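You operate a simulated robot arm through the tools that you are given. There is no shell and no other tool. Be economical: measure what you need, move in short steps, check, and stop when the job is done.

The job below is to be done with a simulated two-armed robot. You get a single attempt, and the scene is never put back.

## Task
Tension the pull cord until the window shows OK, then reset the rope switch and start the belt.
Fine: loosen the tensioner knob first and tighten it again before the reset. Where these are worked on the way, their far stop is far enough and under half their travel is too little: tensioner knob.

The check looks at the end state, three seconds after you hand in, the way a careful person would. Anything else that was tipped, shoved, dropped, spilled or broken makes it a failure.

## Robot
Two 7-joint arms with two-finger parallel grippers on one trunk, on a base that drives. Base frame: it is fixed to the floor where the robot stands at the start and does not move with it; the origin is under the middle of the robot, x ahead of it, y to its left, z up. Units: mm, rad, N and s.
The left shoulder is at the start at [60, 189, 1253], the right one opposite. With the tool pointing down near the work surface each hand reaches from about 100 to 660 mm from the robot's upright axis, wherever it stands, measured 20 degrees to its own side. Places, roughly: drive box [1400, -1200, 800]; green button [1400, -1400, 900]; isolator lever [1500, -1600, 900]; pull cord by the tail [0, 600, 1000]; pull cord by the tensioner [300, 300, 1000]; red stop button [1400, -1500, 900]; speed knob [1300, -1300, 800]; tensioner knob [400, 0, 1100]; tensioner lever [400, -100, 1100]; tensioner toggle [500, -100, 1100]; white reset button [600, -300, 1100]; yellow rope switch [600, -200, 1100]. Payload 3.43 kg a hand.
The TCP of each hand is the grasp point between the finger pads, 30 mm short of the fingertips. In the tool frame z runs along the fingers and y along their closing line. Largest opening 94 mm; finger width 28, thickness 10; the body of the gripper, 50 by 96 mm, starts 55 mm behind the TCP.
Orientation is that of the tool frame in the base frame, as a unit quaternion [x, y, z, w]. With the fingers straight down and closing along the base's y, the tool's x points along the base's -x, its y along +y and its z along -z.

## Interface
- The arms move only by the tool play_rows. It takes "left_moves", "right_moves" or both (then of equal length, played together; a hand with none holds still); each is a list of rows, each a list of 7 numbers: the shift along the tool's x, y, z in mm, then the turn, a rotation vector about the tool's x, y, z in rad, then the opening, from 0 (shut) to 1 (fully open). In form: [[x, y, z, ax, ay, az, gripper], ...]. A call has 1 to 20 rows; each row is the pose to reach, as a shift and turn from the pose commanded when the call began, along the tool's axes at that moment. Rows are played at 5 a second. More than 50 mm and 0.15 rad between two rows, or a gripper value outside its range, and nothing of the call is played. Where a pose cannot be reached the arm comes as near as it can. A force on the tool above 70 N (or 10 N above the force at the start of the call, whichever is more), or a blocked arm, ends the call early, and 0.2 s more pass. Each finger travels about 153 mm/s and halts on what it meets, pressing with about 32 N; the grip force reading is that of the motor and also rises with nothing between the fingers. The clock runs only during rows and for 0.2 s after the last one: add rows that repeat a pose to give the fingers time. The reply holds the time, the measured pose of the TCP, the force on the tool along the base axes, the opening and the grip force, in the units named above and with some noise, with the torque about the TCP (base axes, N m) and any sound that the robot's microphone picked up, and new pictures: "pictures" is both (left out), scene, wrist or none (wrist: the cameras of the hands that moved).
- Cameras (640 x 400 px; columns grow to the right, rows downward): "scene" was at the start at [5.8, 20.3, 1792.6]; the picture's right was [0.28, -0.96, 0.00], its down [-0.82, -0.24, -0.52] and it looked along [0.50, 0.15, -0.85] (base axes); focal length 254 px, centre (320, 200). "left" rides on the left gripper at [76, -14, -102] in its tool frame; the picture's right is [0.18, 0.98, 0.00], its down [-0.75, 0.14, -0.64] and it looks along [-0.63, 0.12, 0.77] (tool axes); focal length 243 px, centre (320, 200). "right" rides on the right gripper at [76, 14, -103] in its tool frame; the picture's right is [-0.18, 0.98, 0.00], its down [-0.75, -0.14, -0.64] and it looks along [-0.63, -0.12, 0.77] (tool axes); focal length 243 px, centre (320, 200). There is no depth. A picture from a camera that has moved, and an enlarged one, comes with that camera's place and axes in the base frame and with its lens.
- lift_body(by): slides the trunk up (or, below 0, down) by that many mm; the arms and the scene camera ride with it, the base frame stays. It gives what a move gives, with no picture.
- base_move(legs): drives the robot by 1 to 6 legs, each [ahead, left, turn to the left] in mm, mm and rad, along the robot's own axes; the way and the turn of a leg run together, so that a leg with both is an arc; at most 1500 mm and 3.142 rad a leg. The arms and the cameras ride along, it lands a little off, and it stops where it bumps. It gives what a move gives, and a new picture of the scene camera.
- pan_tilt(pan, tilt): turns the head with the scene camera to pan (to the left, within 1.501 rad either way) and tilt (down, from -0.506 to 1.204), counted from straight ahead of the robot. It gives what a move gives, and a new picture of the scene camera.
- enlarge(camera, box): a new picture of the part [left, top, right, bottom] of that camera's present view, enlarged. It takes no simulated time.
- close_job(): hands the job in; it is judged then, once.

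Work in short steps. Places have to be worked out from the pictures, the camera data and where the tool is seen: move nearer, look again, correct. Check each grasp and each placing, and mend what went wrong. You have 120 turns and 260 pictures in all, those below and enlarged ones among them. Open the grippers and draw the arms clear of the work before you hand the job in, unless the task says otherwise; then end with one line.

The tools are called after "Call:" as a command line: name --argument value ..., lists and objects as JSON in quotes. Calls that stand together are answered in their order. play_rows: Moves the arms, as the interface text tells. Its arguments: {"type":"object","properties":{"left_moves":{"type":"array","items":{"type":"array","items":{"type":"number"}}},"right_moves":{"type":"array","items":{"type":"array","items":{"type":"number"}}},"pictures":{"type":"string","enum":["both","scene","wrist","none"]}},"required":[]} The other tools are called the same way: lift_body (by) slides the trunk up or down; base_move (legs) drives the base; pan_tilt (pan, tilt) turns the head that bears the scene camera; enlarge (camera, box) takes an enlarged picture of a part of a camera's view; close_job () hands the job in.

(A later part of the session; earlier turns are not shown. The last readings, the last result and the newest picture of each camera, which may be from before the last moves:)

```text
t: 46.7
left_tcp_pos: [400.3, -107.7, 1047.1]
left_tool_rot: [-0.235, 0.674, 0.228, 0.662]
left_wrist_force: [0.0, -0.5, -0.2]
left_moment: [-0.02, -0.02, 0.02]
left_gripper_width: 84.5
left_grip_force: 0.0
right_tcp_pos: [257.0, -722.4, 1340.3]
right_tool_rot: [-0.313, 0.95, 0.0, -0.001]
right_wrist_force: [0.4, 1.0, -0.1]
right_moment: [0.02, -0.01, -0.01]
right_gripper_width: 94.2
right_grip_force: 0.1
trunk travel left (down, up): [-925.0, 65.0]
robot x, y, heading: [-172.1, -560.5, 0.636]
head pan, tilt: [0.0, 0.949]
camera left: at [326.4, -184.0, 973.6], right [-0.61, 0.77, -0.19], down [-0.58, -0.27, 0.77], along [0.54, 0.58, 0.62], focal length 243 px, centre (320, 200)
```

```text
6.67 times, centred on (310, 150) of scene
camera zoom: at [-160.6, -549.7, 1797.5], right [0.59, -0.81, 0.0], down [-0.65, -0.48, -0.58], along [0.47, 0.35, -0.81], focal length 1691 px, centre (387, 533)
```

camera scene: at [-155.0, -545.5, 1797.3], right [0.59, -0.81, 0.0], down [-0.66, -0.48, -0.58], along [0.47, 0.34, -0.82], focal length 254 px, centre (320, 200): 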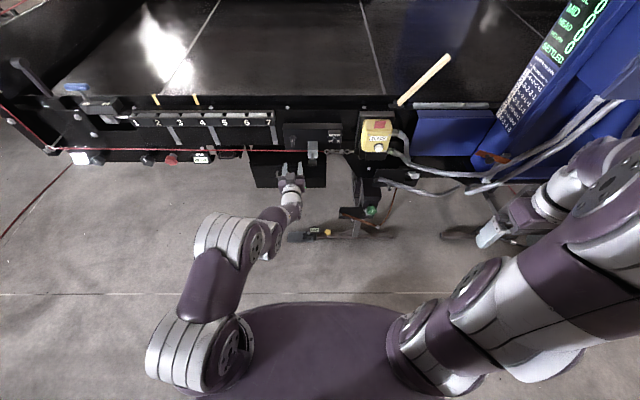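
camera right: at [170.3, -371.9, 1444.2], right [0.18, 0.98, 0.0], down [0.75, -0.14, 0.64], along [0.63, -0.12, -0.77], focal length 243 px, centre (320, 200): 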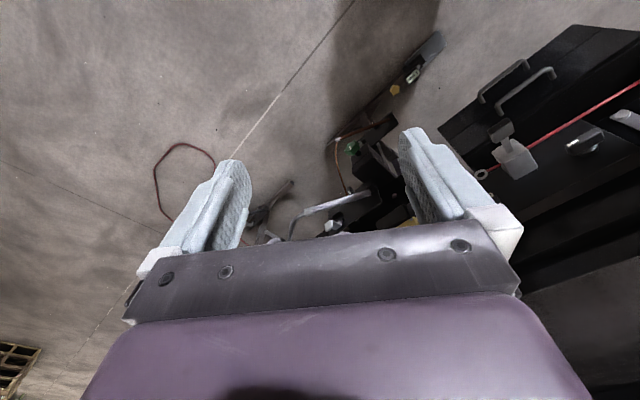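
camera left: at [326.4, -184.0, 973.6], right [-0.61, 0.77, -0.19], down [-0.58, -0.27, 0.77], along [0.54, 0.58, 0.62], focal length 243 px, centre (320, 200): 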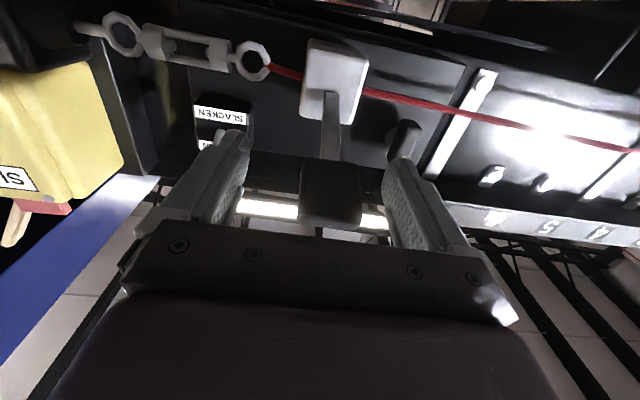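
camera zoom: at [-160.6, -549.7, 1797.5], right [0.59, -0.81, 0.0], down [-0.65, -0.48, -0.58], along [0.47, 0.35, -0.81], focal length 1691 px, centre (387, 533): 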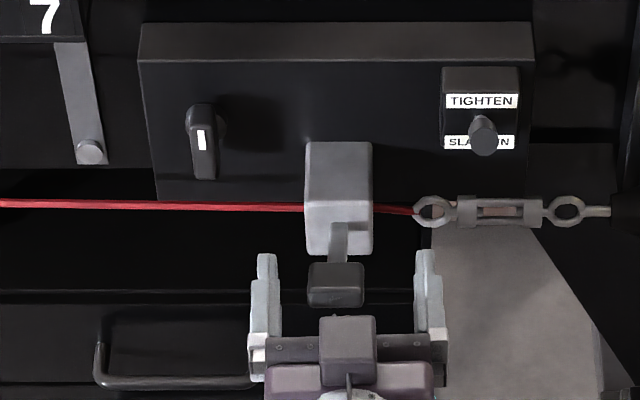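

The paddle sits between the fingers. I close on it.

Call:
play_rows --left_moves '[[0, 0, 4, 0, 0, 0, 0.5], [0, 0, 4, 0, 0, 0, 0.2], [0, 0, 4, 0, 0, 0, 0.1], [0, 0, 4, 0, 0, 0, 0.1]]' --pictures "wrist"

```text
t: 47.7
left_tcp_pos: [399.2, -100.2, 1047.6]
left_tool_rot: [-0.237, 0.673, 0.228, 0.663]
left_wrist_force: [-20.4, 20.2, 1.2]
left_moment: [-0.1, -0.23, -1.32]
left_gripper_width: 37.9
left_grip_force: 45.0
right_tcp_pos: [253.4, -718.2, 1342.7]
right_tool_rot: [-0.314, 0.95, -0.001, 0.001]
right_wrist_force: [-0.6, -0.4, -0.1]
right_moment: [0.01, -0.02, 0.0]
right_gripper_width: 94.3
right_grip_force: 0.0
trunk travel left (down, up): [-925.0, 65.0]
robot x, y, heading: [-167.8, -561.3, 0.635]
head pan, tilt: [0.0, 0.949]
camera left: at [325.7, -177.0, 973.4], right [-0.61, 0.77, -0.19], down [-0.58, -0.27, 0.76], along [0.53, 0.58, 0.61], focal length 243 px, centre (320, 200)
```

left: 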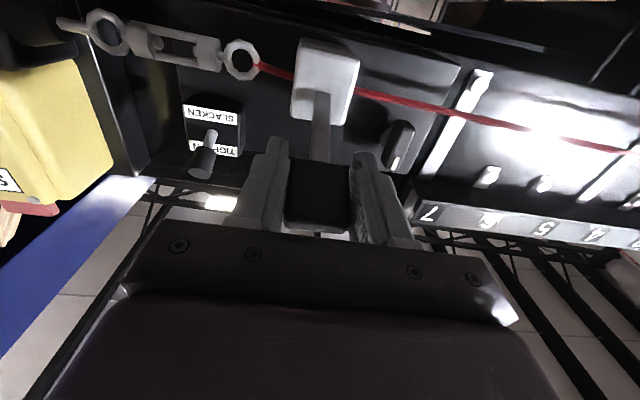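

Gripped (37.9 mm) with ~28 N leftward side load; I shift 7 mm left to relieve it and press the lever down ~25 mm.

Call:
play_rows --left_moves '[[0, 4, 0, 0, 0, 0, 0.1], [0, 7, 0, 0, 0, 0, 0.1], [6, 7, -1, 0, 0, 0, 0.1], [12, 7, -2, 0, 0, 0, 0.1], [18, 7, -3, 0, 0, 0, 0.1], [24, 7, -3, 0, 0, 0, 0.1]]' --pictures "wrist"

```text
t: 49.1
left_tcp_pos: [393.7, -104.8, 1027.2]
left_tool_rot: [-0.234, 0.673, 0.227, 0.663]
left_wrist_force: [-8.7, 0.8, 11.0]
left_moment: [0.46, -0.48, -0.84]
left_gripper_width: 38.4
left_grip_force: 44.9
right_tcp_pos: [253.7, -723.0, 1341.4]
right_tool_rot: [-0.312, 0.95, 0.0, 0.001]
right_wrist_force: [-0.5, 0.1, 0.7]
right_moment: [0.0, 0.0, 0.0]
right_gripper_width: 94.0
right_grip_force: 0.0
trunk travel left (down, up): [-925.0, 65.0]
robot x, y, heading: [-169.7, -560.6, 0.631]
head pan, tilt: [0.0, 0.949]
camera left: at [321.3, -179.3, 952.3], right [-0.61, 0.77, -0.19], down [-0.58, -0.27, 0.76], along [0.54, 0.58, 0.62], focal length 243 px, centre (320, 200)
```

left: 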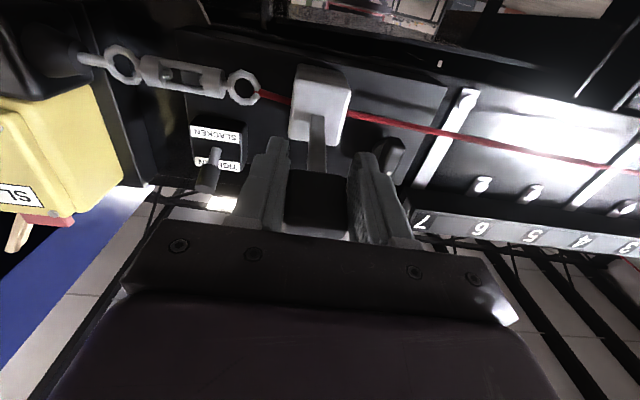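

The lever follows down with ~11 N. I continue along the arc.

Call:
play_rows --left_moves '[[8, 0, 0, 0, 0, 0, 0.1], [16, 0, 1, 0, 0, 0, 0.1], [24, 0, 3, 0, 0, 0, 0.1], [32, 0, 5, 0, 0, 0, 0.1], [40, 0, 8, 0, 0, 0, 0.1], [48, 0, 11, 0, 0, 0, 0.1]]' --pictures "wrist"

```text
t: 49.8
left_tcp_pos: [391.3, -106.0, 1002.0]
left_tool_rot: [-0.234, 0.692, 0.227, 0.644]
left_wrist_force: [-13.4, -3.9, -5.3]
left_moment: [-0.22, 0.74, -0.71]
left_gripper_width: 38.0
left_grip_force: 45.4
left hand out of reach, approached as far as the arm can: row 2, 3
right_tcp_pos: [257.2, -721.1, 1340.0]
right_tool_rot: [-0.312, 0.95, 0.0, -0.001]
right_wrist_force: [0.0, 0.2, 0.4]
right_moment: [0.0, 0.04, -0.02]
right_gripper_width: 94.2
right_grip_force: 0.2
trunk travel left (down, up): [-925.0, 65.0]
robot x, y, heading: [-171.4, -560.6, 0.64]
head pan, tilt: [0.0, 0.949]
stopped in row 3 (left hand): the arm was blocked; the commanded pose is now the measured one
camera left: at [313.8, -182.5, 934.6], right [-0.62, 0.77, -0.17], down [-0.54, -0.26, 0.8], along [0.57, 0.58, 0.58], focal length 243 px, centre (320, 200)
```

left: 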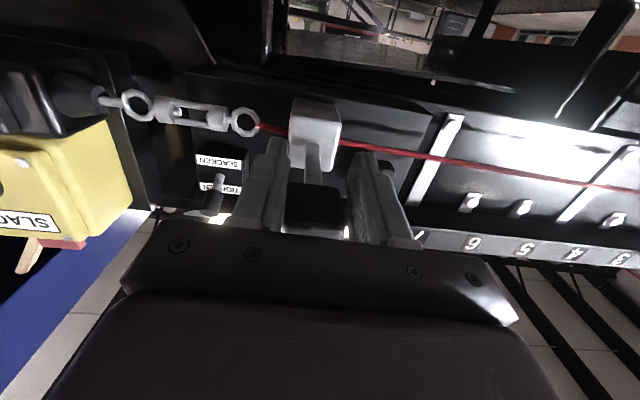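

The arm is again near full stretch down low. I use the trunk instead: slide down 25 mm with the paddle held, watching force.

Call:
lift_body --by -25

Call:
enlarge --camera "scene" --box '[270, 100, 430, 200]'

```text
t: 50.5
left_tcp_pos: [392.7, -105.3, 982.0]
left_tool_rot: [-0.233, 0.691, 0.226, 0.646]
left_wrist_force: [-0.1, -0.3, 0.8]
left_moment: [0.0, -0.01, 0.01]
left_gripper_width: 9.3
left_grip_force: 0.1
right_tcp_pos: [257.6, -722.1, 1314.8]
right_tool_rot: [-0.312, 0.95, 0.0, -0.001]
right_wrist_force: [-0.5, 0.6, 0.5]
right_moment: [-0.02, 0.01, 0.01]
right_gripper_width: 93.6
right_grip_force: 0.1
trunk travel left (down, up): [-900.0, 90.0]
robot x, y, heading: [-171.2, -559.6, 0.636]
head pan, tilt: [0.0, 0.949]
```

```text
4.00 times, centred on (350, 150) of scene
camera zoom: at [-160.4, -549.5, 1772.4], right [0.59, -0.81, 0.0], down [-0.65, -0.48, -0.58], along [0.47, 0.35, -0.81], focal length 1014 px, centre (200, 400)
```

zoom: 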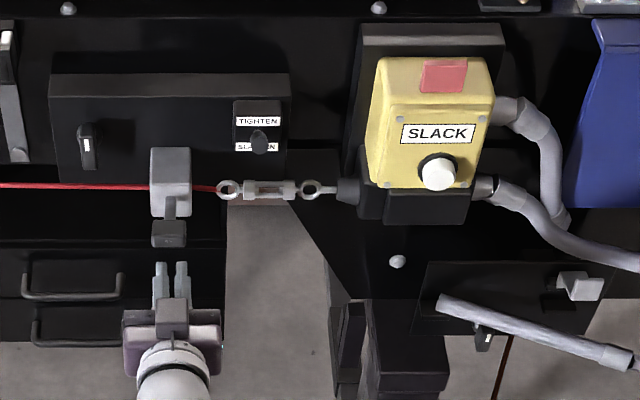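

The grip slipped off, so the lever is free again. I retract the closed hand back first.

Call:
play_rows --left_moves '[[0, 0, -10, 0, 0, 0, 0.1], [0, 0, -20, 0, 0, 0, 0.1], [0, 0, -35, 0, 0, 0, 0.1], [-5, 0, -50, 0, 0, 0, 0.1]]' --pictures "wrist"

```text
t: 51.5
left_tcp_pos: [351.3, -138.9, 987.3]
left_tool_rot: [-0.233, 0.692, 0.227, 0.644]
left_wrist_force: [1.7, -1.1, 0.3]
left_moment: [-0.04, -0.03, 0.02]
left_gripper_width: 9.4
left_grip_force: 0.0
right_tcp_pos: [257.1, -723.1, 1315.6]
right_tool_rot: [-0.313, 0.95, 0.0, -0.001]
right_wrist_force: [-0.6, -0.3, -0.2]
right_moment: [-0.01, 0.02, 0.05]
right_gripper_width: 94.0
right_grip_force: 0.1
trunk travel left (down, up): [-900.0, 90.0]
robot x, y, heading: [-168.0, -557.0, 0.631]
head pan, tilt: [0.0, 0.949]
camera left: at [274.5, -214.7, 917.9], right [-0.62, 0.77, -0.17], down [-0.55, -0.26, 0.8], along [0.57, 0.58, 0.58], focal length 243 px, centre (320, 200)
```

left: 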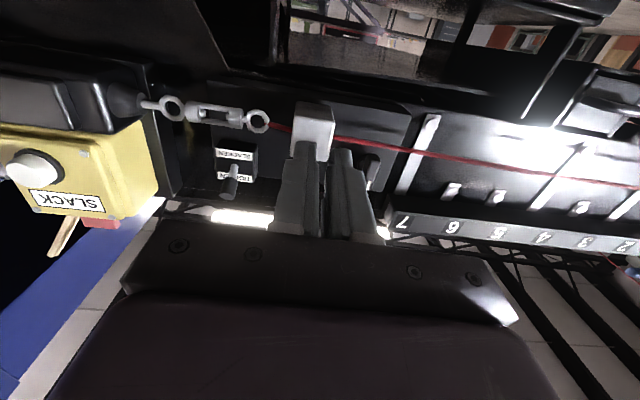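

Clear. I lower the trunk 120 mm, to give the arm room, then will raise the hand relative to it.

Call:
lift_body --by -120

Call:
play_rows --left_moves '[[-25, 0, 0, 0, 0, 0, 0.3], [-50, 0, 0, 0, 0, 0, 0.5], [-75, 0, 0, 0, 0, 0, 0.7], [-100, 0, 0, 0, 0, 0, 0.9], [-125, 0, 0, 0, 0, 0, 0.9], [-150, 0, 0, 0, 0.02, 0, 0.9], [-170, 0, 0, 0, 0.04, 0, 0.9], [-180, 0, 0, 0, 0.04, 0, 0.9]]' --pictures "both"

Call:
enlarge --camera "scene" --box '[270, 90, 390, 180]'

```text
t: 53.0
left_tcp_pos: [350.1, -137.6, 867.5]
left_tool_rot: [-0.233, 0.692, 0.227, 0.645]
left_wrist_force: [0.9, 0.2, -0.2]
left_moment: [-0.01, -0.01, -0.01]
left_gripper_width: 9.5
left_grip_force: 0.1
right_tcp_pos: [258.7, -722.5, 1196.3]
right_tool_rot: [-0.313, 0.95, 0.0, 0.0]
right_wrist_force: [0.2, 0.2, 0.0]
right_moment: [0.02, -0.01, 0.0]
right_gripper_width: 93.8
right_grip_force: 0.0
trunk travel left (down, up): [-780.0, 210.0]
robot x, y, heading: [-171.1, -559.0, 0.637]
head pan, tilt: [0.0, 0.949]
```

```text
t: 54.8
left_tcp_pos: [361.2, -131.2, 1047.6]
left_tool_rot: [-0.237, 0.706, 0.221, 0.63]
left_wrist_force: [-0.2, -0.2, 0.1]
left_moment: [-0.02, 0.0, -0.01]
left_gripper_width: 84.7
left_grip_force: 0.1
right_tcp_pos: [257.3, -721.3, 1194.9]
right_tool_rot: [-0.313, 0.95, 0.0, -0.001]
right_wrist_force: [-0.1, 0.6, -0.6]
right_moment: [0.03, -0.01, 0.02]
right_gripper_width: 93.8
right_grip_force: 0.0
trunk travel left (down, up): [-780.0, 210.0]
robot x, y, heading: [-173.9, -557.8, 0.633]
head pan, tilt: [0.0, 0.949]
camera scene: at [-160.5, -549.5, 1652.5], right [0.59, -0.81, 0.0], down [-0.65, -0.48, -0.58], along [0.47, 0.35, -0.81], focal length 254 px, centre (320, 200)
camera left: at [284.0, -209.2, 982.2], right [-0.62, 0.76, -0.17], down [-0.52, -0.24, 0.82], along [0.59, 0.6, 0.55], focal length 243 px, centre (320, 200)
```

scene: 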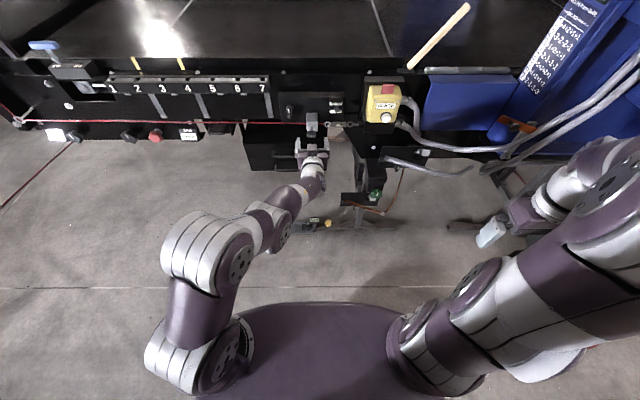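
left: 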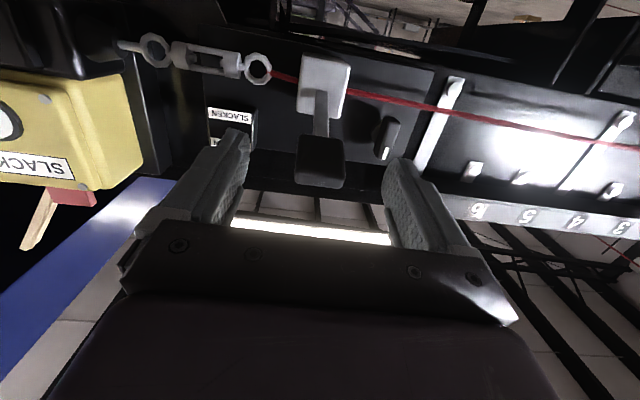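

```text
4.44 times, centred on (330, 135) of scene
camera zoom: at [-160.5, -549.5, 1652.5], right [0.59, -0.81, 0.0], down [-0.65, -0.48, -0.58], along [0.47, 0.35, -0.81], focal length 1127 px, centre (276, 489)
```

zoom: 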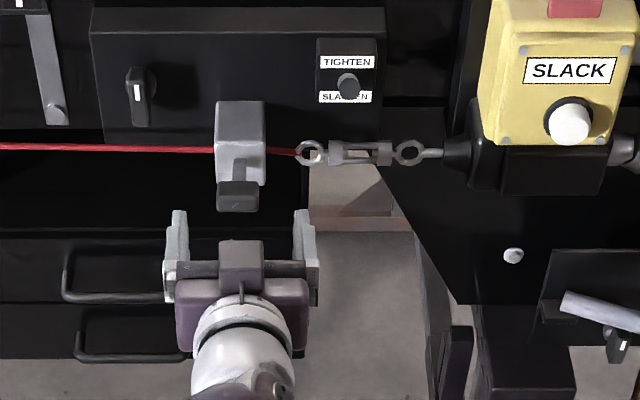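

Lever is back up at z≈1055 (it springs back). I level the hand, advance 50 mm and grip the paddle again.

Call:
play_rows --left_moves '[[-4, 1, 10, 0, -0.05, 0, 0.9], [-8, 2, 22, 0, -0.1, 0, 0.9], [-11, 3, 36, 0, -0.1, 0, 0.9], [-12, 3, 52, 0, -0.1, 0, 0.9], [-12, 3, 54, 0, -0.1, 0, 0.6], [-12, 3, 54, 0, -0.1, 0, 0.3], [-12, 3, 54, 0, -0.1, 0, 0.1], [-12, 3, 54, 0, -0.1, 0, 0.1]]' --pictures "wrist"

```text
t: 56.6
left_tcp_pos: [405.1, -95.1, 1053.7]
left_tool_rot: [-0.227, 0.672, 0.233, 0.665]
left_wrist_force: [0.5, 0.9, -0.4]
left_moment: [-0.94, -0.75, -1.23]
left_gripper_width: 38.5
left_grip_force: 45.1
right_tcp_pos: [257.4, -720.8, 1194.9]
right_tool_rot: [-0.312, 0.95, -0.001, -0.001]
right_wrist_force: [-0.3, 0.9, 0.3]
right_moment: [0.03, 0.0, 0.0]
right_gripper_width: 94.3
right_grip_force: 0.1
trunk travel left (down, up): [-780.0, 210.0]
robot x, y, heading: [-170.9, -558.0, 0.632]
head pan, tilt: [0.0, 0.949]
camera left: at [331.2, -169.8, 977.6], right [-0.61, 0.78, -0.17], down [-0.58, -0.29, 0.76], along [0.54, 0.56, 0.63], focal length 243 px, centre (320, 200)
```

left: 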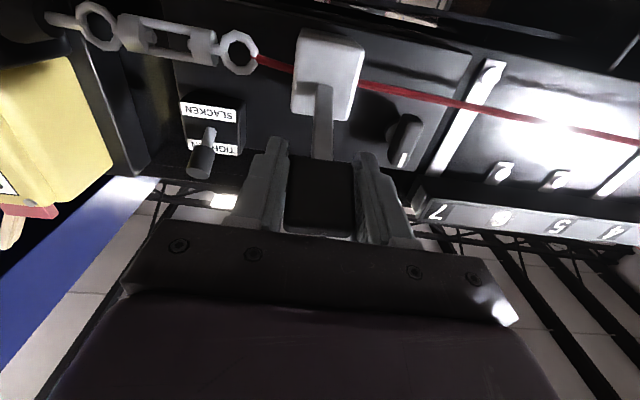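

Good grip, no side load. I pull the lever down along its arc.

Call:
play_rows --left_moves '[[10, 0, -2, 0, 0, 0, 0], [20, 0, -4, 0, 0, 0, 0], [30, 0, -5, 0, 0, 0, 0], [40, 0, -4, 0, 0, 0, 0], [50, 0, -3, 0, 0, 0, 0], [60, 0, -1, 0, 0, 0, 0], [70, 0, 2, 0, 0, 0, 0]]' --pictures "wrist"

Call:
enlarge --camera "scene" --box '[270, 70, 430, 170]'

```text
t: 58.2
left_tcp_pos: [402.3, -97.4, 982.5]
left_tool_rot: [-0.227, 0.673, 0.234, 0.664]
left_wrist_force: [-4.9, -8.1, 6.4]
left_moment: [0.3, -0.23, -0.05]
left_gripper_width: 38.2
left_grip_force: 45.2
right_tcp_pos: [255.1, -724.6, 1196.2]
right_tool_rot: [-0.312, 0.95, 0.001, 0.001]
right_wrist_force: [0.6, 0.3, 0.4]
right_moment: [0.03, -0.01, 0.03]
right_gripper_width: 93.9
right_grip_force: 0.0
trunk travel left (down, up): [-780.0, 210.0]
robot x, y, heading: [-168.1, -557.7, 0.631]
head pan, tilt: [0.0, 0.949]
camera left: at [328.9, -170.6, 906.7], right [-0.61, 0.78, -0.17], down [-0.58, -0.29, 0.76], along [0.54, 0.56, 0.63], focal length 243 px, centre (320, 200)
```

left: 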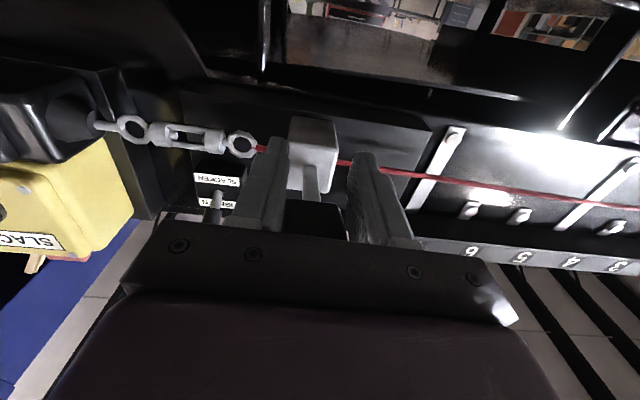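

```text
4.00 times, centred on (350, 120) of scene
camera zoom: at [-163.1, -552.7, 1652.4], right [0.59, -0.81, 0.0], down [-0.65, -0.48, -0.58], along [0.47, 0.35, -0.81], focal length 1014 px, centre (200, 520)
```

zoom: 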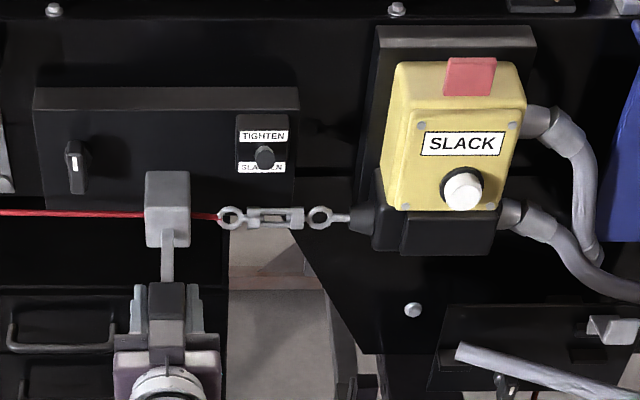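

Smooth, ~6 N. I continue down to find the stop.

Call:
play_rows --left_moves '[[10, 0, 4, 0, 0, 0, 0], [20, 0, 10, 0, 0, 0, 0], [30, 0, 17, 0, 0, 0, 0], [38, 0, 24, 0, 0, 0, 0]]' --pictures "none"

Call:
enlarge --camera "scene" --box '[270, 70, 430, 170]'

```text
t: 59.2
left_tcp_pos: [423.2, -80.1, 945.4]
left_tool_rot: [-0.227, 0.672, 0.233, 0.665]
left_wrist_force: [-0.2, -0.5, -0.4]
left_moment: [0.02, -0.04, 0.0]
left_gripper_width: 0.3
left_grip_force: 32.9
right_tcp_pos: [256.3, -722.4, 1196.5]
right_tool_rot: [-0.312, 0.95, 0.0, -0.001]
right_wrist_force: [0.0, 0.6, -0.4]
right_moment: [0.0, -0.02, 0.02]
right_gripper_width: 94.0
right_grip_force: 0.1
trunk travel left (down, up): [-780.0, 210.0]
robot x, y, heading: [-169.3, -554.5, 0.633]
head pan, tilt: [0.0, 0.949]
```

```text
4.00 times, centred on (350, 120) of scene
camera zoom: at [-160.7, -549.5, 1652.5], right [0.59, -0.81, 0.0], down [-0.65, -0.48, -0.58], along [0.47, 0.35, -0.81], focal length 1014 px, centre (200, 520)
```

zoom: 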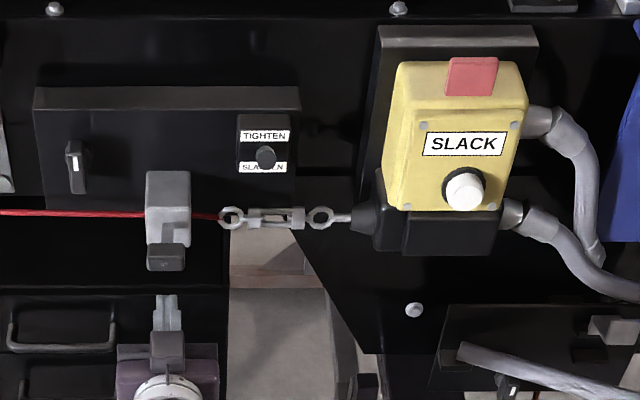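

The lever springs back by itself, so I can pump it by pressing from above with closed fingers. I back out from under it and go above.

Call:
play_rows --left_moves '[[0, 0, -30, 0, 0, 0, 0], [0, 0, -60, 0, 0, 0, 0], [0, 0, -95, 0, 0, 0, 0], [-40, 0, -100, 0, 0, 0, 0], [-80, 0, -100, 0, 0, 0, 0], [-120, 0, -100, 0, 0, 0, 0], [-155, 0, -100, 0, 0, 0, 0], [-155, 0, -80, 0, 0, 0, 0]]' --pictures "both"

Call:
enlarge --camera "scene" --box '[270, 90, 390, 180]'

```text
t: 61.0
left_tcp_pos: [362.6, -132.6, 1097.9]
left_tool_rot: [-0.226, 0.673, 0.233, 0.664]
left_wrist_force: [0.8, 0.8, 0.0]
left_moment: [0.01, -0.01, -0.01]
left_gripper_width: 0.0
left_grip_force: 32.6
right_tcp_pos: [258.3, -721.2, 1194.3]
right_tool_rot: [-0.313, 0.95, -0.001, -0.002]
right_wrist_force: [-0.1, 0.2, -0.7]
right_moment: [-0.03, 0.06, 0.02]
right_gripper_width: 94.1
right_grip_force: 0.1
trunk travel left (down, up): [-780.0, 210.0]
robot x, y, heading: [-170.3, -558.4, 0.638]
head pan, tilt: [0.0, 0.949]
camera scene: at [-158.4, -548.3, 1652.4], right [0.59, -0.81, 0.0], down [-0.66, -0.48, -0.58], along [0.47, 0.34, -0.81], focal length 254 px, centre (320, 200)
camera left: at [289.8, -205.9, 1022.6], right [-0.61, 0.78, -0.17], down [-0.58, -0.29, 0.76], along [0.54, 0.56, 0.63], focal length 243 px, centre (320, 200)
```

scene: 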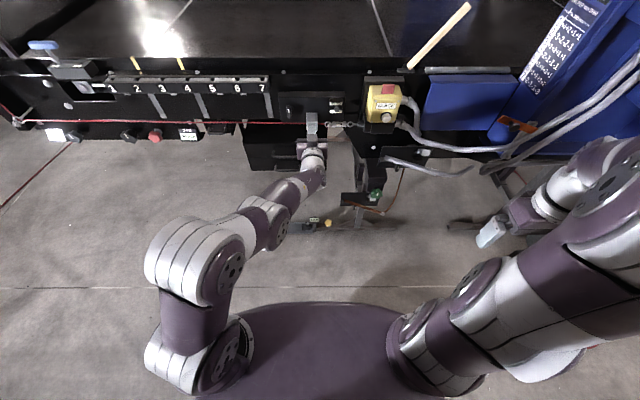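
left: 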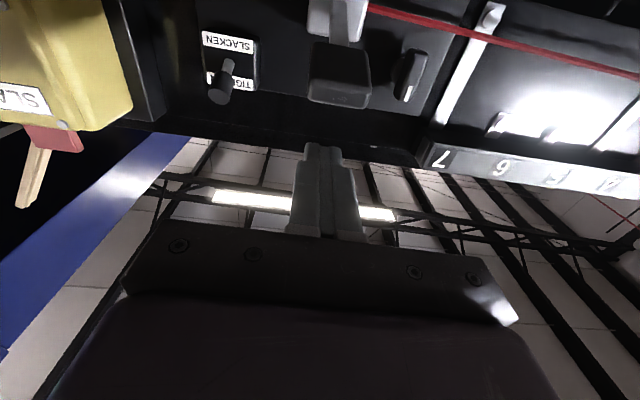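

```text
4.44 times, centred on (330, 135) of scene
camera zoom: at [-158.4, -548.3, 1652.4], right [0.59, -0.81, 0.0], down [-0.66, -0.48, -0.58], along [0.47, 0.34, -0.81], focal length 1127 px, centre (276, 489)
```

zoom: 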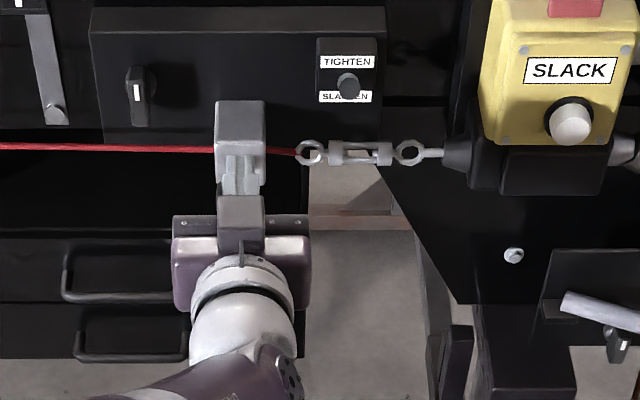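

Aligned with the paddle. I advance 38 mm over it, then press down to find the bottom stop.

Call:
play_rows --left_moves '[[0, 2, 12, 0, 0, 0, 0], [0, 4, 26, 0, 0, 0, 0], [0, 4, 38, 0, 0, 0, 0], [10, 4, 37, 0, 0, 0, 0], [20, 4, 36, 0, 0, 0, 0], [32, 4, 35, 0, 0, 0, 0], [44, 4, 34, 0, 0, 0, 0], [56, 4, 34, 0, 0, 0, 0], [68, 4, 35, 0, 0, 0, 0], [78, 4, 37, 0, 0, 0, 0], [88, 4, 39, 0, 0, 0, 0]]' --pictures "wrist"

Call:
enlarge --camera "scene" --box '[270, 70, 430, 170]'

```text
t: 63.4
left_tcp_pos: [389.6, -103.5, 1014.7]
left_tool_rot: [-0.227, 0.671, 0.234, 0.666]
left_wrist_force: [2.5, 0.5, 10.3]
left_moment: [0.17, -0.28, -0.03]
left_gripper_width: 0.0
left_grip_force: 33.0
right_tcp_pos: [256.4, -723.0, 1195.4]
right_tool_rot: [-0.313, 0.95, 0.0, 0.0]
right_wrist_force: [0.0, -0.1, 0.2]
right_moment: [-0.01, 0.01, -0.03]
right_gripper_width: 93.9
right_grip_force: 0.0
trunk travel left (down, up): [-780.0, 210.0]
robot x, y, heading: [-171.0, -559.8, 0.638]
head pan, tilt: [0.0, 0.949]
camera left: at [315.9, -176.5, 938.8], right [-0.61, 0.78, -0.17], down [-0.59, -0.29, 0.76], along [0.54, 0.56, 0.63], focal length 243 px, centre (320, 200)
```

left: 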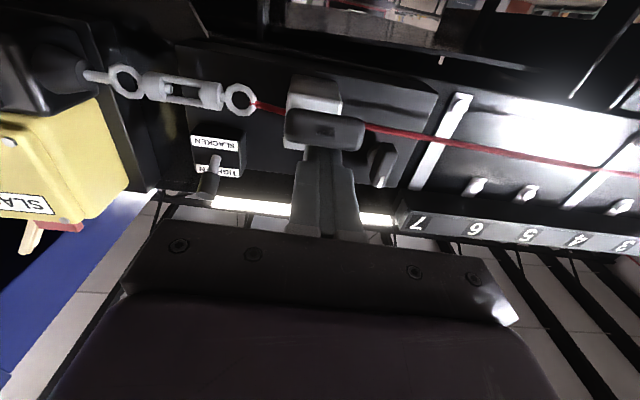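

```text
4.00 times, centred on (350, 120) of scene
camera zoom: at [-161.4, -550.5, 1652.6], right [0.59, -0.81, 0.0], down [-0.65, -0.48, -0.58], along [0.47, 0.35, -0.81], focal length 1014 px, centre (200, 520)
```

zoom: 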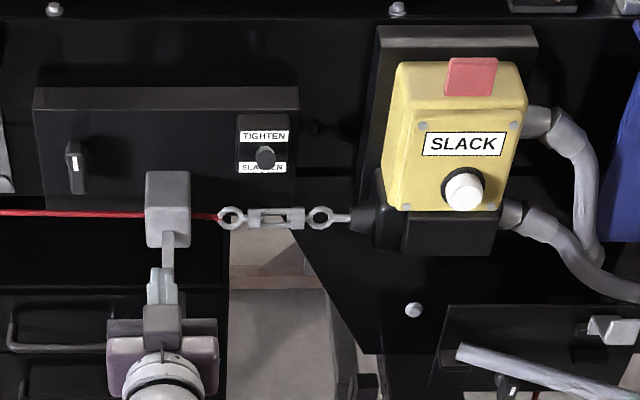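

Pressing works with 10 N. I continue down, with a slight forward arc.

Call:
play_rows --left_moves '[[8, 0, 2, 0, 0, 0, 0], [16, 0, 4, 0, 0, 0, 0], [24, 0, 8, 0, 0, 0, 0], [32, 0, 12, 0, 0, 0, 0], [40, 0, 16, 0, 0, 0, 0]]' --pictures "wrist"

Call:
enlarge --camera "scene" --box '[270, 70, 430, 170]'

```text
t: 64.6
left_tcp_pos: [406.0, -91.4, 1003.6]
left_tool_rot: [-0.225, 0.651, 0.238, 0.685]
left_wrist_force: [-11.1, -11.6, 34.8]
left_moment: [0.47, -0.75, -0.01]
left_gripper_width: 0.0
left_grip_force: 32.6
right_tcp_pos: [255.7, -722.5, 1195.7]
right_tool_rot: [-0.313, 0.95, 0.001, 0.001]
right_wrist_force: [1.2, 0.9, -0.3]
right_moment: [-0.05, 0.07, 0.03]
right_gripper_width: 94.2
right_grip_force: 0.1
trunk travel left (down, up): [-780.0, 210.0]
robot x, y, heading: [-170.7, -559.4, 0.638]
head pan, tilt: [0.0, 0.949]
stopped in row 5 (left hand): the force on the tool passed its limit at 82 N (the readings are from after the stop); the commanded pose is now the measured one
camera left: at [337.5, -162.9, 921.4], right [-0.6, 0.78, -0.18], down [-0.62, -0.31, 0.72], along [0.5, 0.55, 0.67], focal length 243 px, centre (320, 200)
```

left: 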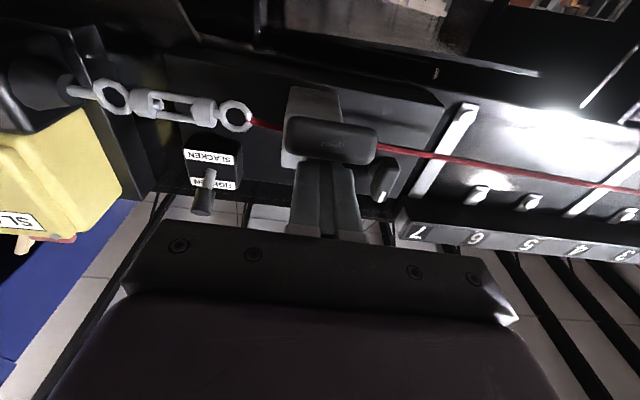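

```text
4.00 times, centred on (350, 120) of scene
camera zoom: at [-162.6, -550.9, 1652.0], right [0.59, -0.8, 0.0], down [-0.65, -0.48, -0.58], along [0.47, 0.35, -0.81], focal length 1014 px, centre (200, 520)
```

zoom: 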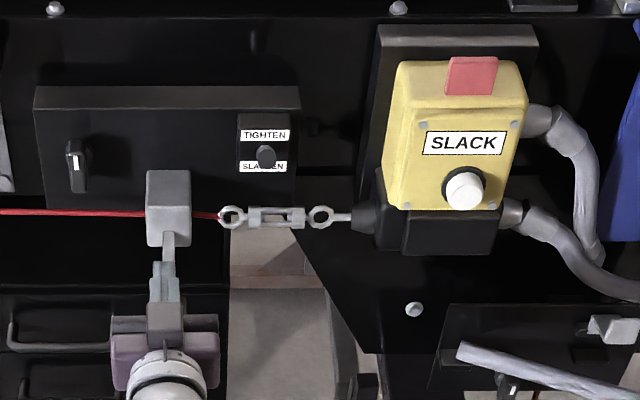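

Bottom stop found at TCP z≈1004. I pump two full strokes and check the window.

Call:
play_rows --left_moves '[[-22, 0, -8, 0, 0.05, 0, 0], [-45, 0, -15, 0, 0.05, 0, 0], [-68, 0, -20, 0, 0.05, 0, 0], [-90, 0, -20, 0, 0.05, 0, 0], [-72, 0, -20, 0, 0.05, 0, 0], [-53, 0, -20, 0, 0.05, 0, 0], [-34, 0, -17, 0, 0.05, 0, 0], [-16, 0, -11, 0, 0.05, 0, 0], [-2, 0, -4, 0, 0.05, 0, 0], [-22, 0, -8, 0, 0.05, 0, 0], [-45, 0, -15, 0, 0.05, 0, 0], [-68, 0, -20, 0, 0.05, 0, 0], [-90, 0, -20, 0, 0.05, 0, 0], [-72, 0, -20, 0, 0.05, 0, 0], [-53, 0, -20, 0, 0.05, 0, 0], [-34, 0, -17, 0, 0.05, 0, 0], [-16, 0, -11, 0, 0.05, 0, 0], [-2, 0, -4, 0, 0.05, 0, 0]]' --pictures "none"

Call:
enlarge --camera "scene" --box '[270, 70, 430, 170]'

```text
t: 68.4
left_tcp_pos: [399.3, -95.4, 1003.5]
left_tool_rot: [-0.231, 0.669, 0.232, 0.667]
left_wrist_force: [-0.9, -0.2, 29.1]
left_moment: [0.33, -0.46, -0.25]
left_gripper_width: 0.0
left_grip_force: 33.1
right_tcp_pos: [253.8, -724.7, 1197.0]
right_tool_rot: [-0.313, 0.95, 0.0, 0.001]
right_wrist_force: [0.2, -0.3, 0.5]
right_moment: [0.0, 0.01, -0.01]
right_gripper_width: 94.3
right_grip_force: 0.1
trunk travel left (down, up): [-780.0, 210.0]
robot x, y, heading: [-170.8, -558.1, 0.637]
head pan, tilt: [0.0, 0.949]
```

```text
4.00 times, centred on (350, 120) of scene
camera zoom: at [-165.6, -553.3, 1653.1], right [0.59, -0.81, 0.0], down [-0.65, -0.48, -0.59], along [0.47, 0.35, -0.81], focal length 1014 px, centre (200, 520)
```

zoom: 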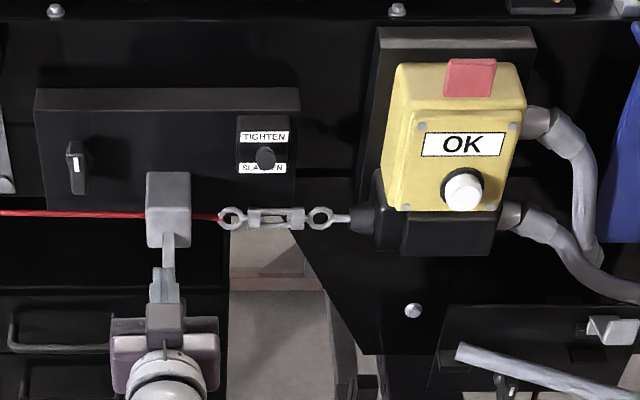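

The window now shows OK. I raise the hand so the lever returns, back off, and verify it stays OK.

Call:
play_rows --left_moves '[[-22, 0, -4, 0, 0, 0, 0], [-45, 0, -10, 0, 0, 0, 0], [-68, 0, -15, 0, 0, 0, 0], [-95, 0, -15, 0, 0, 0, 0], [-95, 0, -35, 0, 0, 0, 0], [-95, 0, -60, 0, 0, 0, 0]]' --pictures "none"

Call:
enlarge --camera "scene" --box '[270, 70, 430, 170]'

```text
t: 69.8
left_tcp_pos: [356.1, -131.9, 1090.8]
left_tool_rot: [-0.232, 0.676, 0.23, 0.661]
left_wrist_force: [0.0, 0.4, 0.2]
left_moment: [0.0, 0.03, 0.0]
left_gripper_width: 0.0
left_grip_force: 33.1
right_tcp_pos: [256.5, -722.7, 1195.3]
right_tool_rot: [-0.312, 0.95, 0.0, 0.0]
right_wrist_force: [-1.2, 0.5, -0.2]
right_moment: [-0.02, -0.02, 0.02]
right_gripper_width: 94.1
right_grip_force: 0.1
trunk travel left (down, up): [-780.0, 210.0]
robot x, y, heading: [-166.9, -561.6, 0.636]
head pan, tilt: [0.0, 0.949]
```

```text
4.00 times, centred on (350, 120) of scene
camera zoom: at [-162.0, -550.6, 1652.5], right [0.59, -0.81, 0.0], down [-0.65, -0.48, -0.58], along [0.47, 0.35, -0.81], focal length 1014 px, centre (200, 520)
```

zoom: 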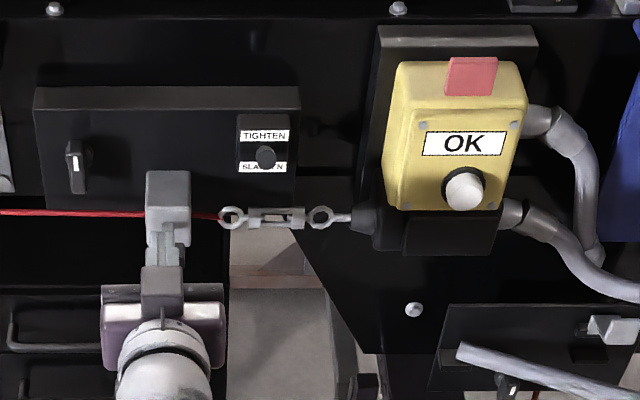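

It holds at OK. Now to retighten the knob (wing vertical): I shift the left hand 85 mm left in front of it and open, then bring the base 60 mm forward.

Call:
play_rows --left_moves '[[-10, 10, -15, 0, 0, 0, 0.2], [-15, 30, -20, 0, 0, 0, 0.3], [-12, 50, -20, 0, 0, 0, 0.45], [0, 70, -20, 0, 0, 0, 0.5], [15, 82, -20, 0, 0, 0, 0.5], [20, 82, -20, 0, 0, 0, 0.5]]' --pictures "none"

```text
t: 71.2
left_tcp_pos: [288.6, -77.2, 1070.3]
left_tool_rot: [-0.231, 0.676, 0.23, 0.661]
left_wrist_force: [-0.1, 0.0, -0.3]
left_moment: [-0.01, 0.01, 0.01]
left_gripper_width: 47.1
left_grip_force: 0.1
right_tcp_pos: [257.2, -722.4, 1195.3]
right_tool_rot: [-0.312, 0.95, 0.0, -0.001]
right_wrist_force: [0.3, 0.6, 0.3]
right_moment: [0.0, -0.02, -0.01]
right_gripper_width: 94.0
right_grip_force: 0.0
trunk travel left (down, up): [-780.0, 210.0]
robot x, y, heading: [-170.7, -554.8, 0.638]
head pan, tilt: [0.0, 0.949]
```

Now the base forward 60 mm (tips will stay ~75 mm short of the wing).

Call:
base_move --legs '[[60, 0, 0]]'

Call:
enlarge --camera "left" --box '[160, 0, 480, 200]'

Call:
enlarge --camera "scene" --box '[250, 90, 350, 165]'

```text
t: 72.1
left_tcp_pos: [335.1, -43.2, 1071.2]
left_tool_rot: [-0.231, 0.675, 0.23, 0.662]
left_wrist_force: [0.1, -0.2, -0.2]
left_moment: [-0.04, 0.01, -0.04]
left_gripper_width: 47.0
left_grip_force: 0.1
right_tcp_pos: [303.7, -687.6, 1195.8]
right_tool_rot: [-0.313, 0.95, 0.0, 0.0]
right_wrist_force: [0.4, -0.2, -0.2]
right_moment: [0.02, -0.01, 0.0]
right_gripper_width: 94.0
right_grip_force: 0.0
trunk travel left (down, up): [-780.0, 210.0]
robot x, y, heading: [-126.4, -525.2, 0.635]
head pan, tilt: [0.0, 0.949]
camera scene: at [-114.6, -515.5, 1652.5], right [0.59, -0.8, 0.0], down [-0.65, -0.48, -0.58], along [0.47, 0.35, -0.81], focal length 254 px, centre (320, 200)
```

scene: 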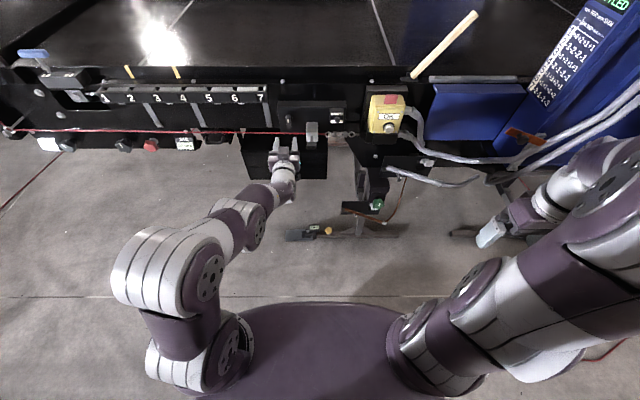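

```text
2.00 times, centred on (320, 100) of left
camera zoom: at [261.3, -117.7, 997.1], right [-0.61, 0.77, -0.18], down [-0.58, -0.28, 0.77], along [0.54, 0.57, 0.62], focal length 485 px, centre (320, 400)
```

zoom: 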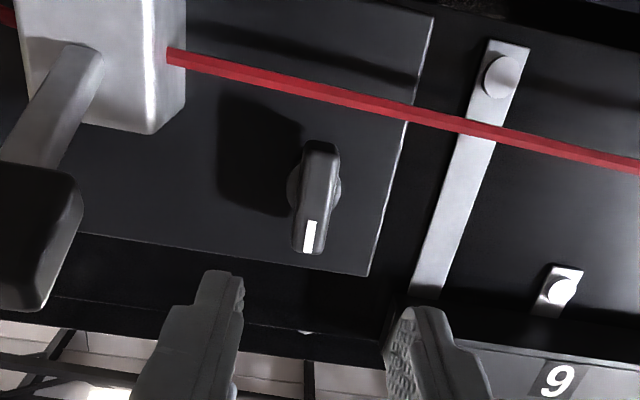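

```text
5.33 times, centred on (300, 128) of scene
camera zoom: at [-114.6, -515.5, 1652.5], right [0.59, -0.8, 0.0], down [-0.65, -0.48, -0.58], along [0.47, 0.35, -0.81], focal length 1352 px, centre (427, 587)
```

zoom: 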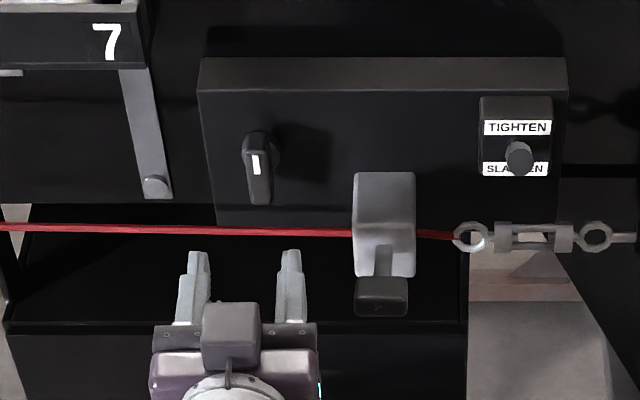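

Knob ≈ same lateral (left −231), z≈1062. I advance 65 mm with small corrections, then look.

Call:
play_rows --left_moves '[[1, -1, 16, 0, 0, 0, 0.5], [2, -1, 32, 0, 0, 0, 0.5], [3, -2, 50, 0, 0, 0, 0.5], [4, -2, 65, 0, 0, 0, 0.5], [4, -2, 65, 0, 0, 0, 0.5]]' --pictures "wrist"

Call:
enlarge --camera "scene" --box '[250, 90, 350, 165]'

```text
t: 73.3
left_tcp_pos: [386.5, -3.3, 1065.8]
left_tool_rot: [-0.233, 0.676, 0.232, 0.66]
left_wrist_force: [-0.7, 1.2, -0.2]
left_moment: [-0.01, 0.02, 0.02]
left_gripper_width: 47.0
left_grip_force: 0.1
right_tcp_pos: [305.1, -685.1, 1195.3]
right_tool_rot: [-0.313, 0.95, 0.0, -0.001]
right_wrist_force: [-0.5, 0.1, -0.5]
right_moment: [0.0, 0.03, 0.0]
right_gripper_width: 94.0
right_grip_force: 0.0
trunk travel left (down, up): [-780.0, 210.0]
robot x, y, heading: [-123.9, -526.6, 0.635]
head pan, tilt: [0.0, 0.949]
camera left: at [313.6, -78.0, 991.0], right [-0.61, 0.77, -0.18], down [-0.58, -0.28, 0.77], along [0.54, 0.57, 0.62], focal length 243 px, centre (320, 200)
```

left: 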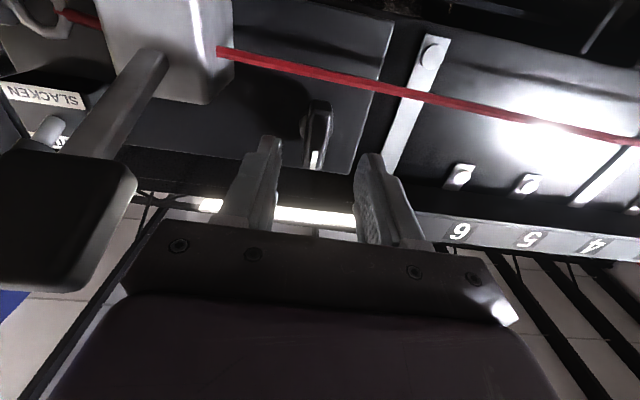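

```text
5.33 times, centred on (300, 128) of scene
camera zoom: at [-113.0, -514.4, 1652.5], right [0.59, -0.8, 0.0], down [-0.65, -0.48, -0.58], along [0.47, 0.35, -0.81], focal length 1352 px, centre (427, 587)
```

zoom: 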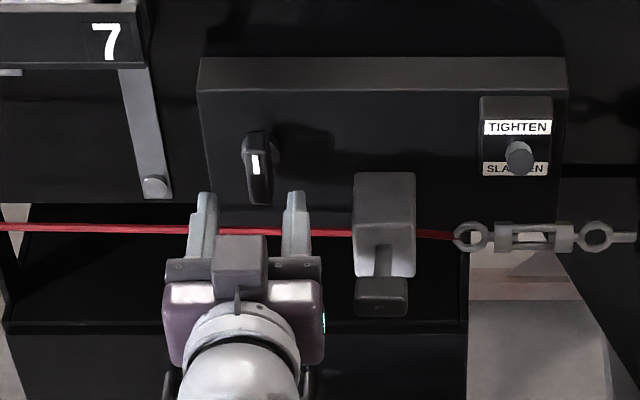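

Well centred. Advance 30 mm and close on the wing.

Call:
play_rows --left_moves '[[0, -2, 10, 0, 0, 0, 0.5], [0, -3, 20, 0, 0, 0, 0.5], [0, -4, 31, 0, 0, 0, 0.5], [0, -4, 32, 0, 0, 0, 0.3], [0, -4, 32, 0, 0, 0, 0.05], [0, -4, 32, 0, 0, 0, 0.05], [0, -4, 32, 0, 0, 0, 0.05]]' --pictures "wrist"

```text
t: 74.9
left_tcp_pos: [414.7, 16.0, 1063.9]
left_tool_rot: [-0.234, 0.675, 0.231, 0.66]
left_wrist_force: [-7.4, 11.3, 0.1]
left_moment: [-0.05, 0.06, -0.1]
left_gripper_width: 16.0
left_grip_force: 45.7
right_tcp_pos: [303.8, -684.1, 1195.7]
right_tool_rot: [-0.312, 0.95, -0.002, -0.001]
right_wrist_force: [0.4, -0.8, 0.7]
right_moment: [-0.02, -0.02, -0.03]
right_gripper_width: 93.8
right_grip_force: 0.0
trunk travel left (down, up): [-780.0, 210.0]
robot x, y, heading: [-121.8, -520.6, 0.634]
head pan, tilt: [0.0, 0.949]
camera left: at [341.2, -59.5, 990.5], right [-0.61, 0.77, -0.18], down [-0.58, -0.28, 0.77], along [0.54, 0.57, 0.62], focal length 243 px, centre (320, 200)
```

left: 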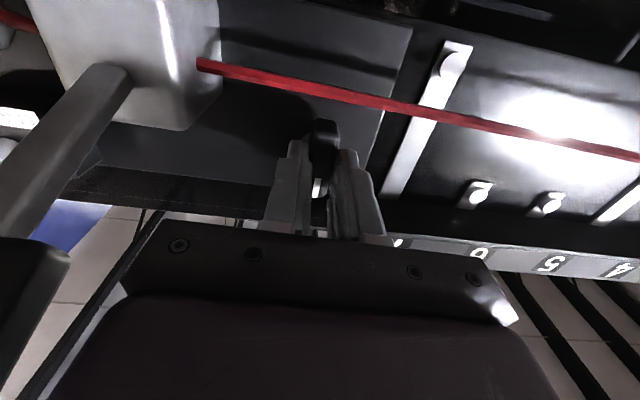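

Gripped at 16 mm. I turn clockwise in two chunks.

Call:
play_rows --left_moves '[[0, 2, 0, 0, 0, 0.1, 0.05], [-1, 2, 0, 0, 0, 0.2, 0.05], [-1, 2, 0, 0, 0, 0.3, 0.05], [-1, 2, 0, 0, 0, 0.4, 0.05], [-1, 2, 0, 0, 0, 0.5, 0.05], [-1, 2, 0, 0, 0, 0.6, 0.05], [-1, 2, 0, 0, 0, 0.7, 0.05], [-1, 2, 0, 0, 0, 0.8, 0.05], [-1, 2, 0, 0, 0, 0.9, 0.05], [-1, 2, 0, 0, 0, 1.0, 0.05]]' --pictures "none"

```text
t: 77.1
left_tcp_pos: [413.0, 16.1, 1064.6]
left_tool_rot: [0.119, 0.705, 0.519, 0.468]
left_wrist_force: [-3.8, 8.3, -1.9]
left_moment: [0.04, -0.06, 0.27]
left_gripper_width: 15.8
left_grip_force: 45.4
right_tcp_pos: [303.8, -684.7, 1197.0]
right_tool_rot: [-0.313, 0.95, -0.001, -0.001]
right_wrist_force: [0.2, 0.6, 0.3]
right_moment: [0.0, -0.02, -0.02]
right_gripper_width: 94.0
right_grip_force: 0.0
trunk travel left (down, up): [-780.0, 210.0]
robot x, y, heading: [-122.5, -520.9, 0.636]
head pan, tilt: [0.0, 0.949]
```

Smooth, low forces. I finish the quarter turn up to the stop.

Call:
play_rows --left_moves '[[0, 0, 0, 0, 0, 0.08, 0.05], [0, 0, 0, 0, 0, 0.16, 0.05], [0, 0, 0, 0, 0, 0.24, 0.05], [0, 0, 0, 0, 0, 0.32, 0.05], [0, 0, 0, 0, 0, 0.4, 0.05], [0, 0, 0, 0, 0, 0.48, 0.05], [0, 0, 0, 0, 0, 0.55, 0.05], [0, 0, 0, 0, 0, 0.62, 0.05]]' --pictures "wrist"

```text
t: 78.9
left_tcp_pos: [413.4, 15.2, 1065.5]
left_tool_rot: [0.328, 0.634, 0.638, 0.288]
left_wrist_force: [1.7, 9.6, 0.7]
left_moment: [-0.84, -1.35, 0.46]
left_gripper_width: 16.8
left_grip_force: 45.1
right_tcp_pos: [305.5, -684.1, 1194.9]
right_tool_rot: [-0.313, 0.95, -0.001, -0.001]
right_wrist_force: [0.0, 0.2, 0.1]
right_moment: [-0.01, -0.01, 0.01]
right_gripper_width: 94.1
right_grip_force: 0.1
trunk travel left (down, up): [-780.0, 210.0]
robot x, y, heading: [-125.2, -523.1, 0.637]
head pan, tilt: [0.0, 0.949]
camera left: at [285.4, 13.1, 1057.3], right [-0.07, 0.12, 0.99], down [-0.03, -0.99, 0.11], along [1.0, -0.02, 0.07], focal length 243 px, centre (320, 200)
```

left: 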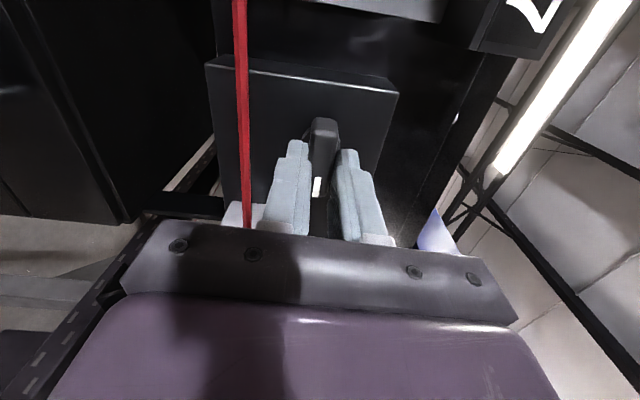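

Torque has risen to ~1.5 N·m against the stop and the wing is horizontal again: tight. I open slightly and withdraw straight back.

Call:
play_rows --left_moves '[[0, 0, 0, 0, 0, -0.03, 0.3], [0, 0, 0, 0, 0, -0.03, 0.38], [0, 0, -20, 0, 0, -0.03, 0.38], [0, 0, -45, 0, 0, -0.03, 0.38], [0, 0, -70, 0, 0, -0.03, 0.38], [0, 0, -95, 0, 0, -0.03, 0.38]]' --pictures "scene"

Call:
enlarge --camera "scene" --box '[260, 70, 420, 170]'

```text
t: 80.3
left_tcp_pos: [336.8, -44.2, 1068.1]
left_tool_rot: [0.318, 0.638, 0.634, 0.298]
left_wrist_force: [0.2, -0.1, -0.4]
left_moment: [-0.02, -0.01, -0.02]
left_gripper_width: 35.7
left_grip_force: 0.0
right_tcp_pos: [304.3, -687.5, 1195.3]
right_tool_rot: [-0.314, 0.95, 0.0, 0.0]
right_wrist_force: [0.4, 0.7, 0.8]
right_moment: [0.02, -0.01, 0.0]
right_gripper_width: 93.8
right_grip_force: 0.0
trunk travel left (down, up): [-780.0, 210.0]
robot x, y, heading: [-124.6, -522.2, 0.637]
head pan, tilt: [0.0, 0.949]
camera scene: at [-114.4, -515.6, 1652.5], right [0.59, -0.8, 0.0], down [-0.65, -0.48, -0.58], along [0.47, 0.35, -0.81], focal length 254 px, centre (320, 200)
```

scene: 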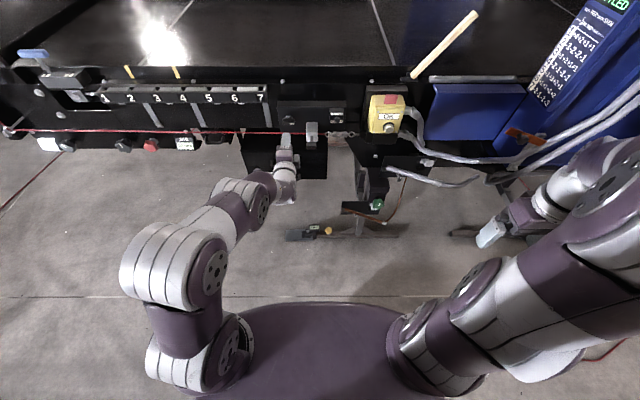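

```text
4.00 times, centred on (340, 120) of scene
camera zoom: at [-114.4, -515.6, 1652.5], right [0.59, -0.8, 0.0], down [-0.65, -0.48, -0.58], along [0.47, 0.35, -0.81], focal length 1014 px, centre (240, 520)
```

zoom: 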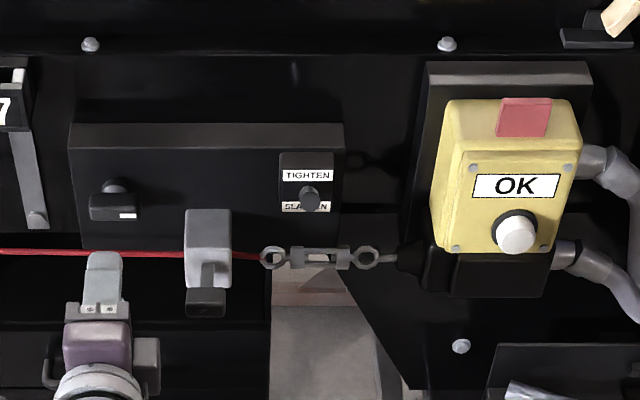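

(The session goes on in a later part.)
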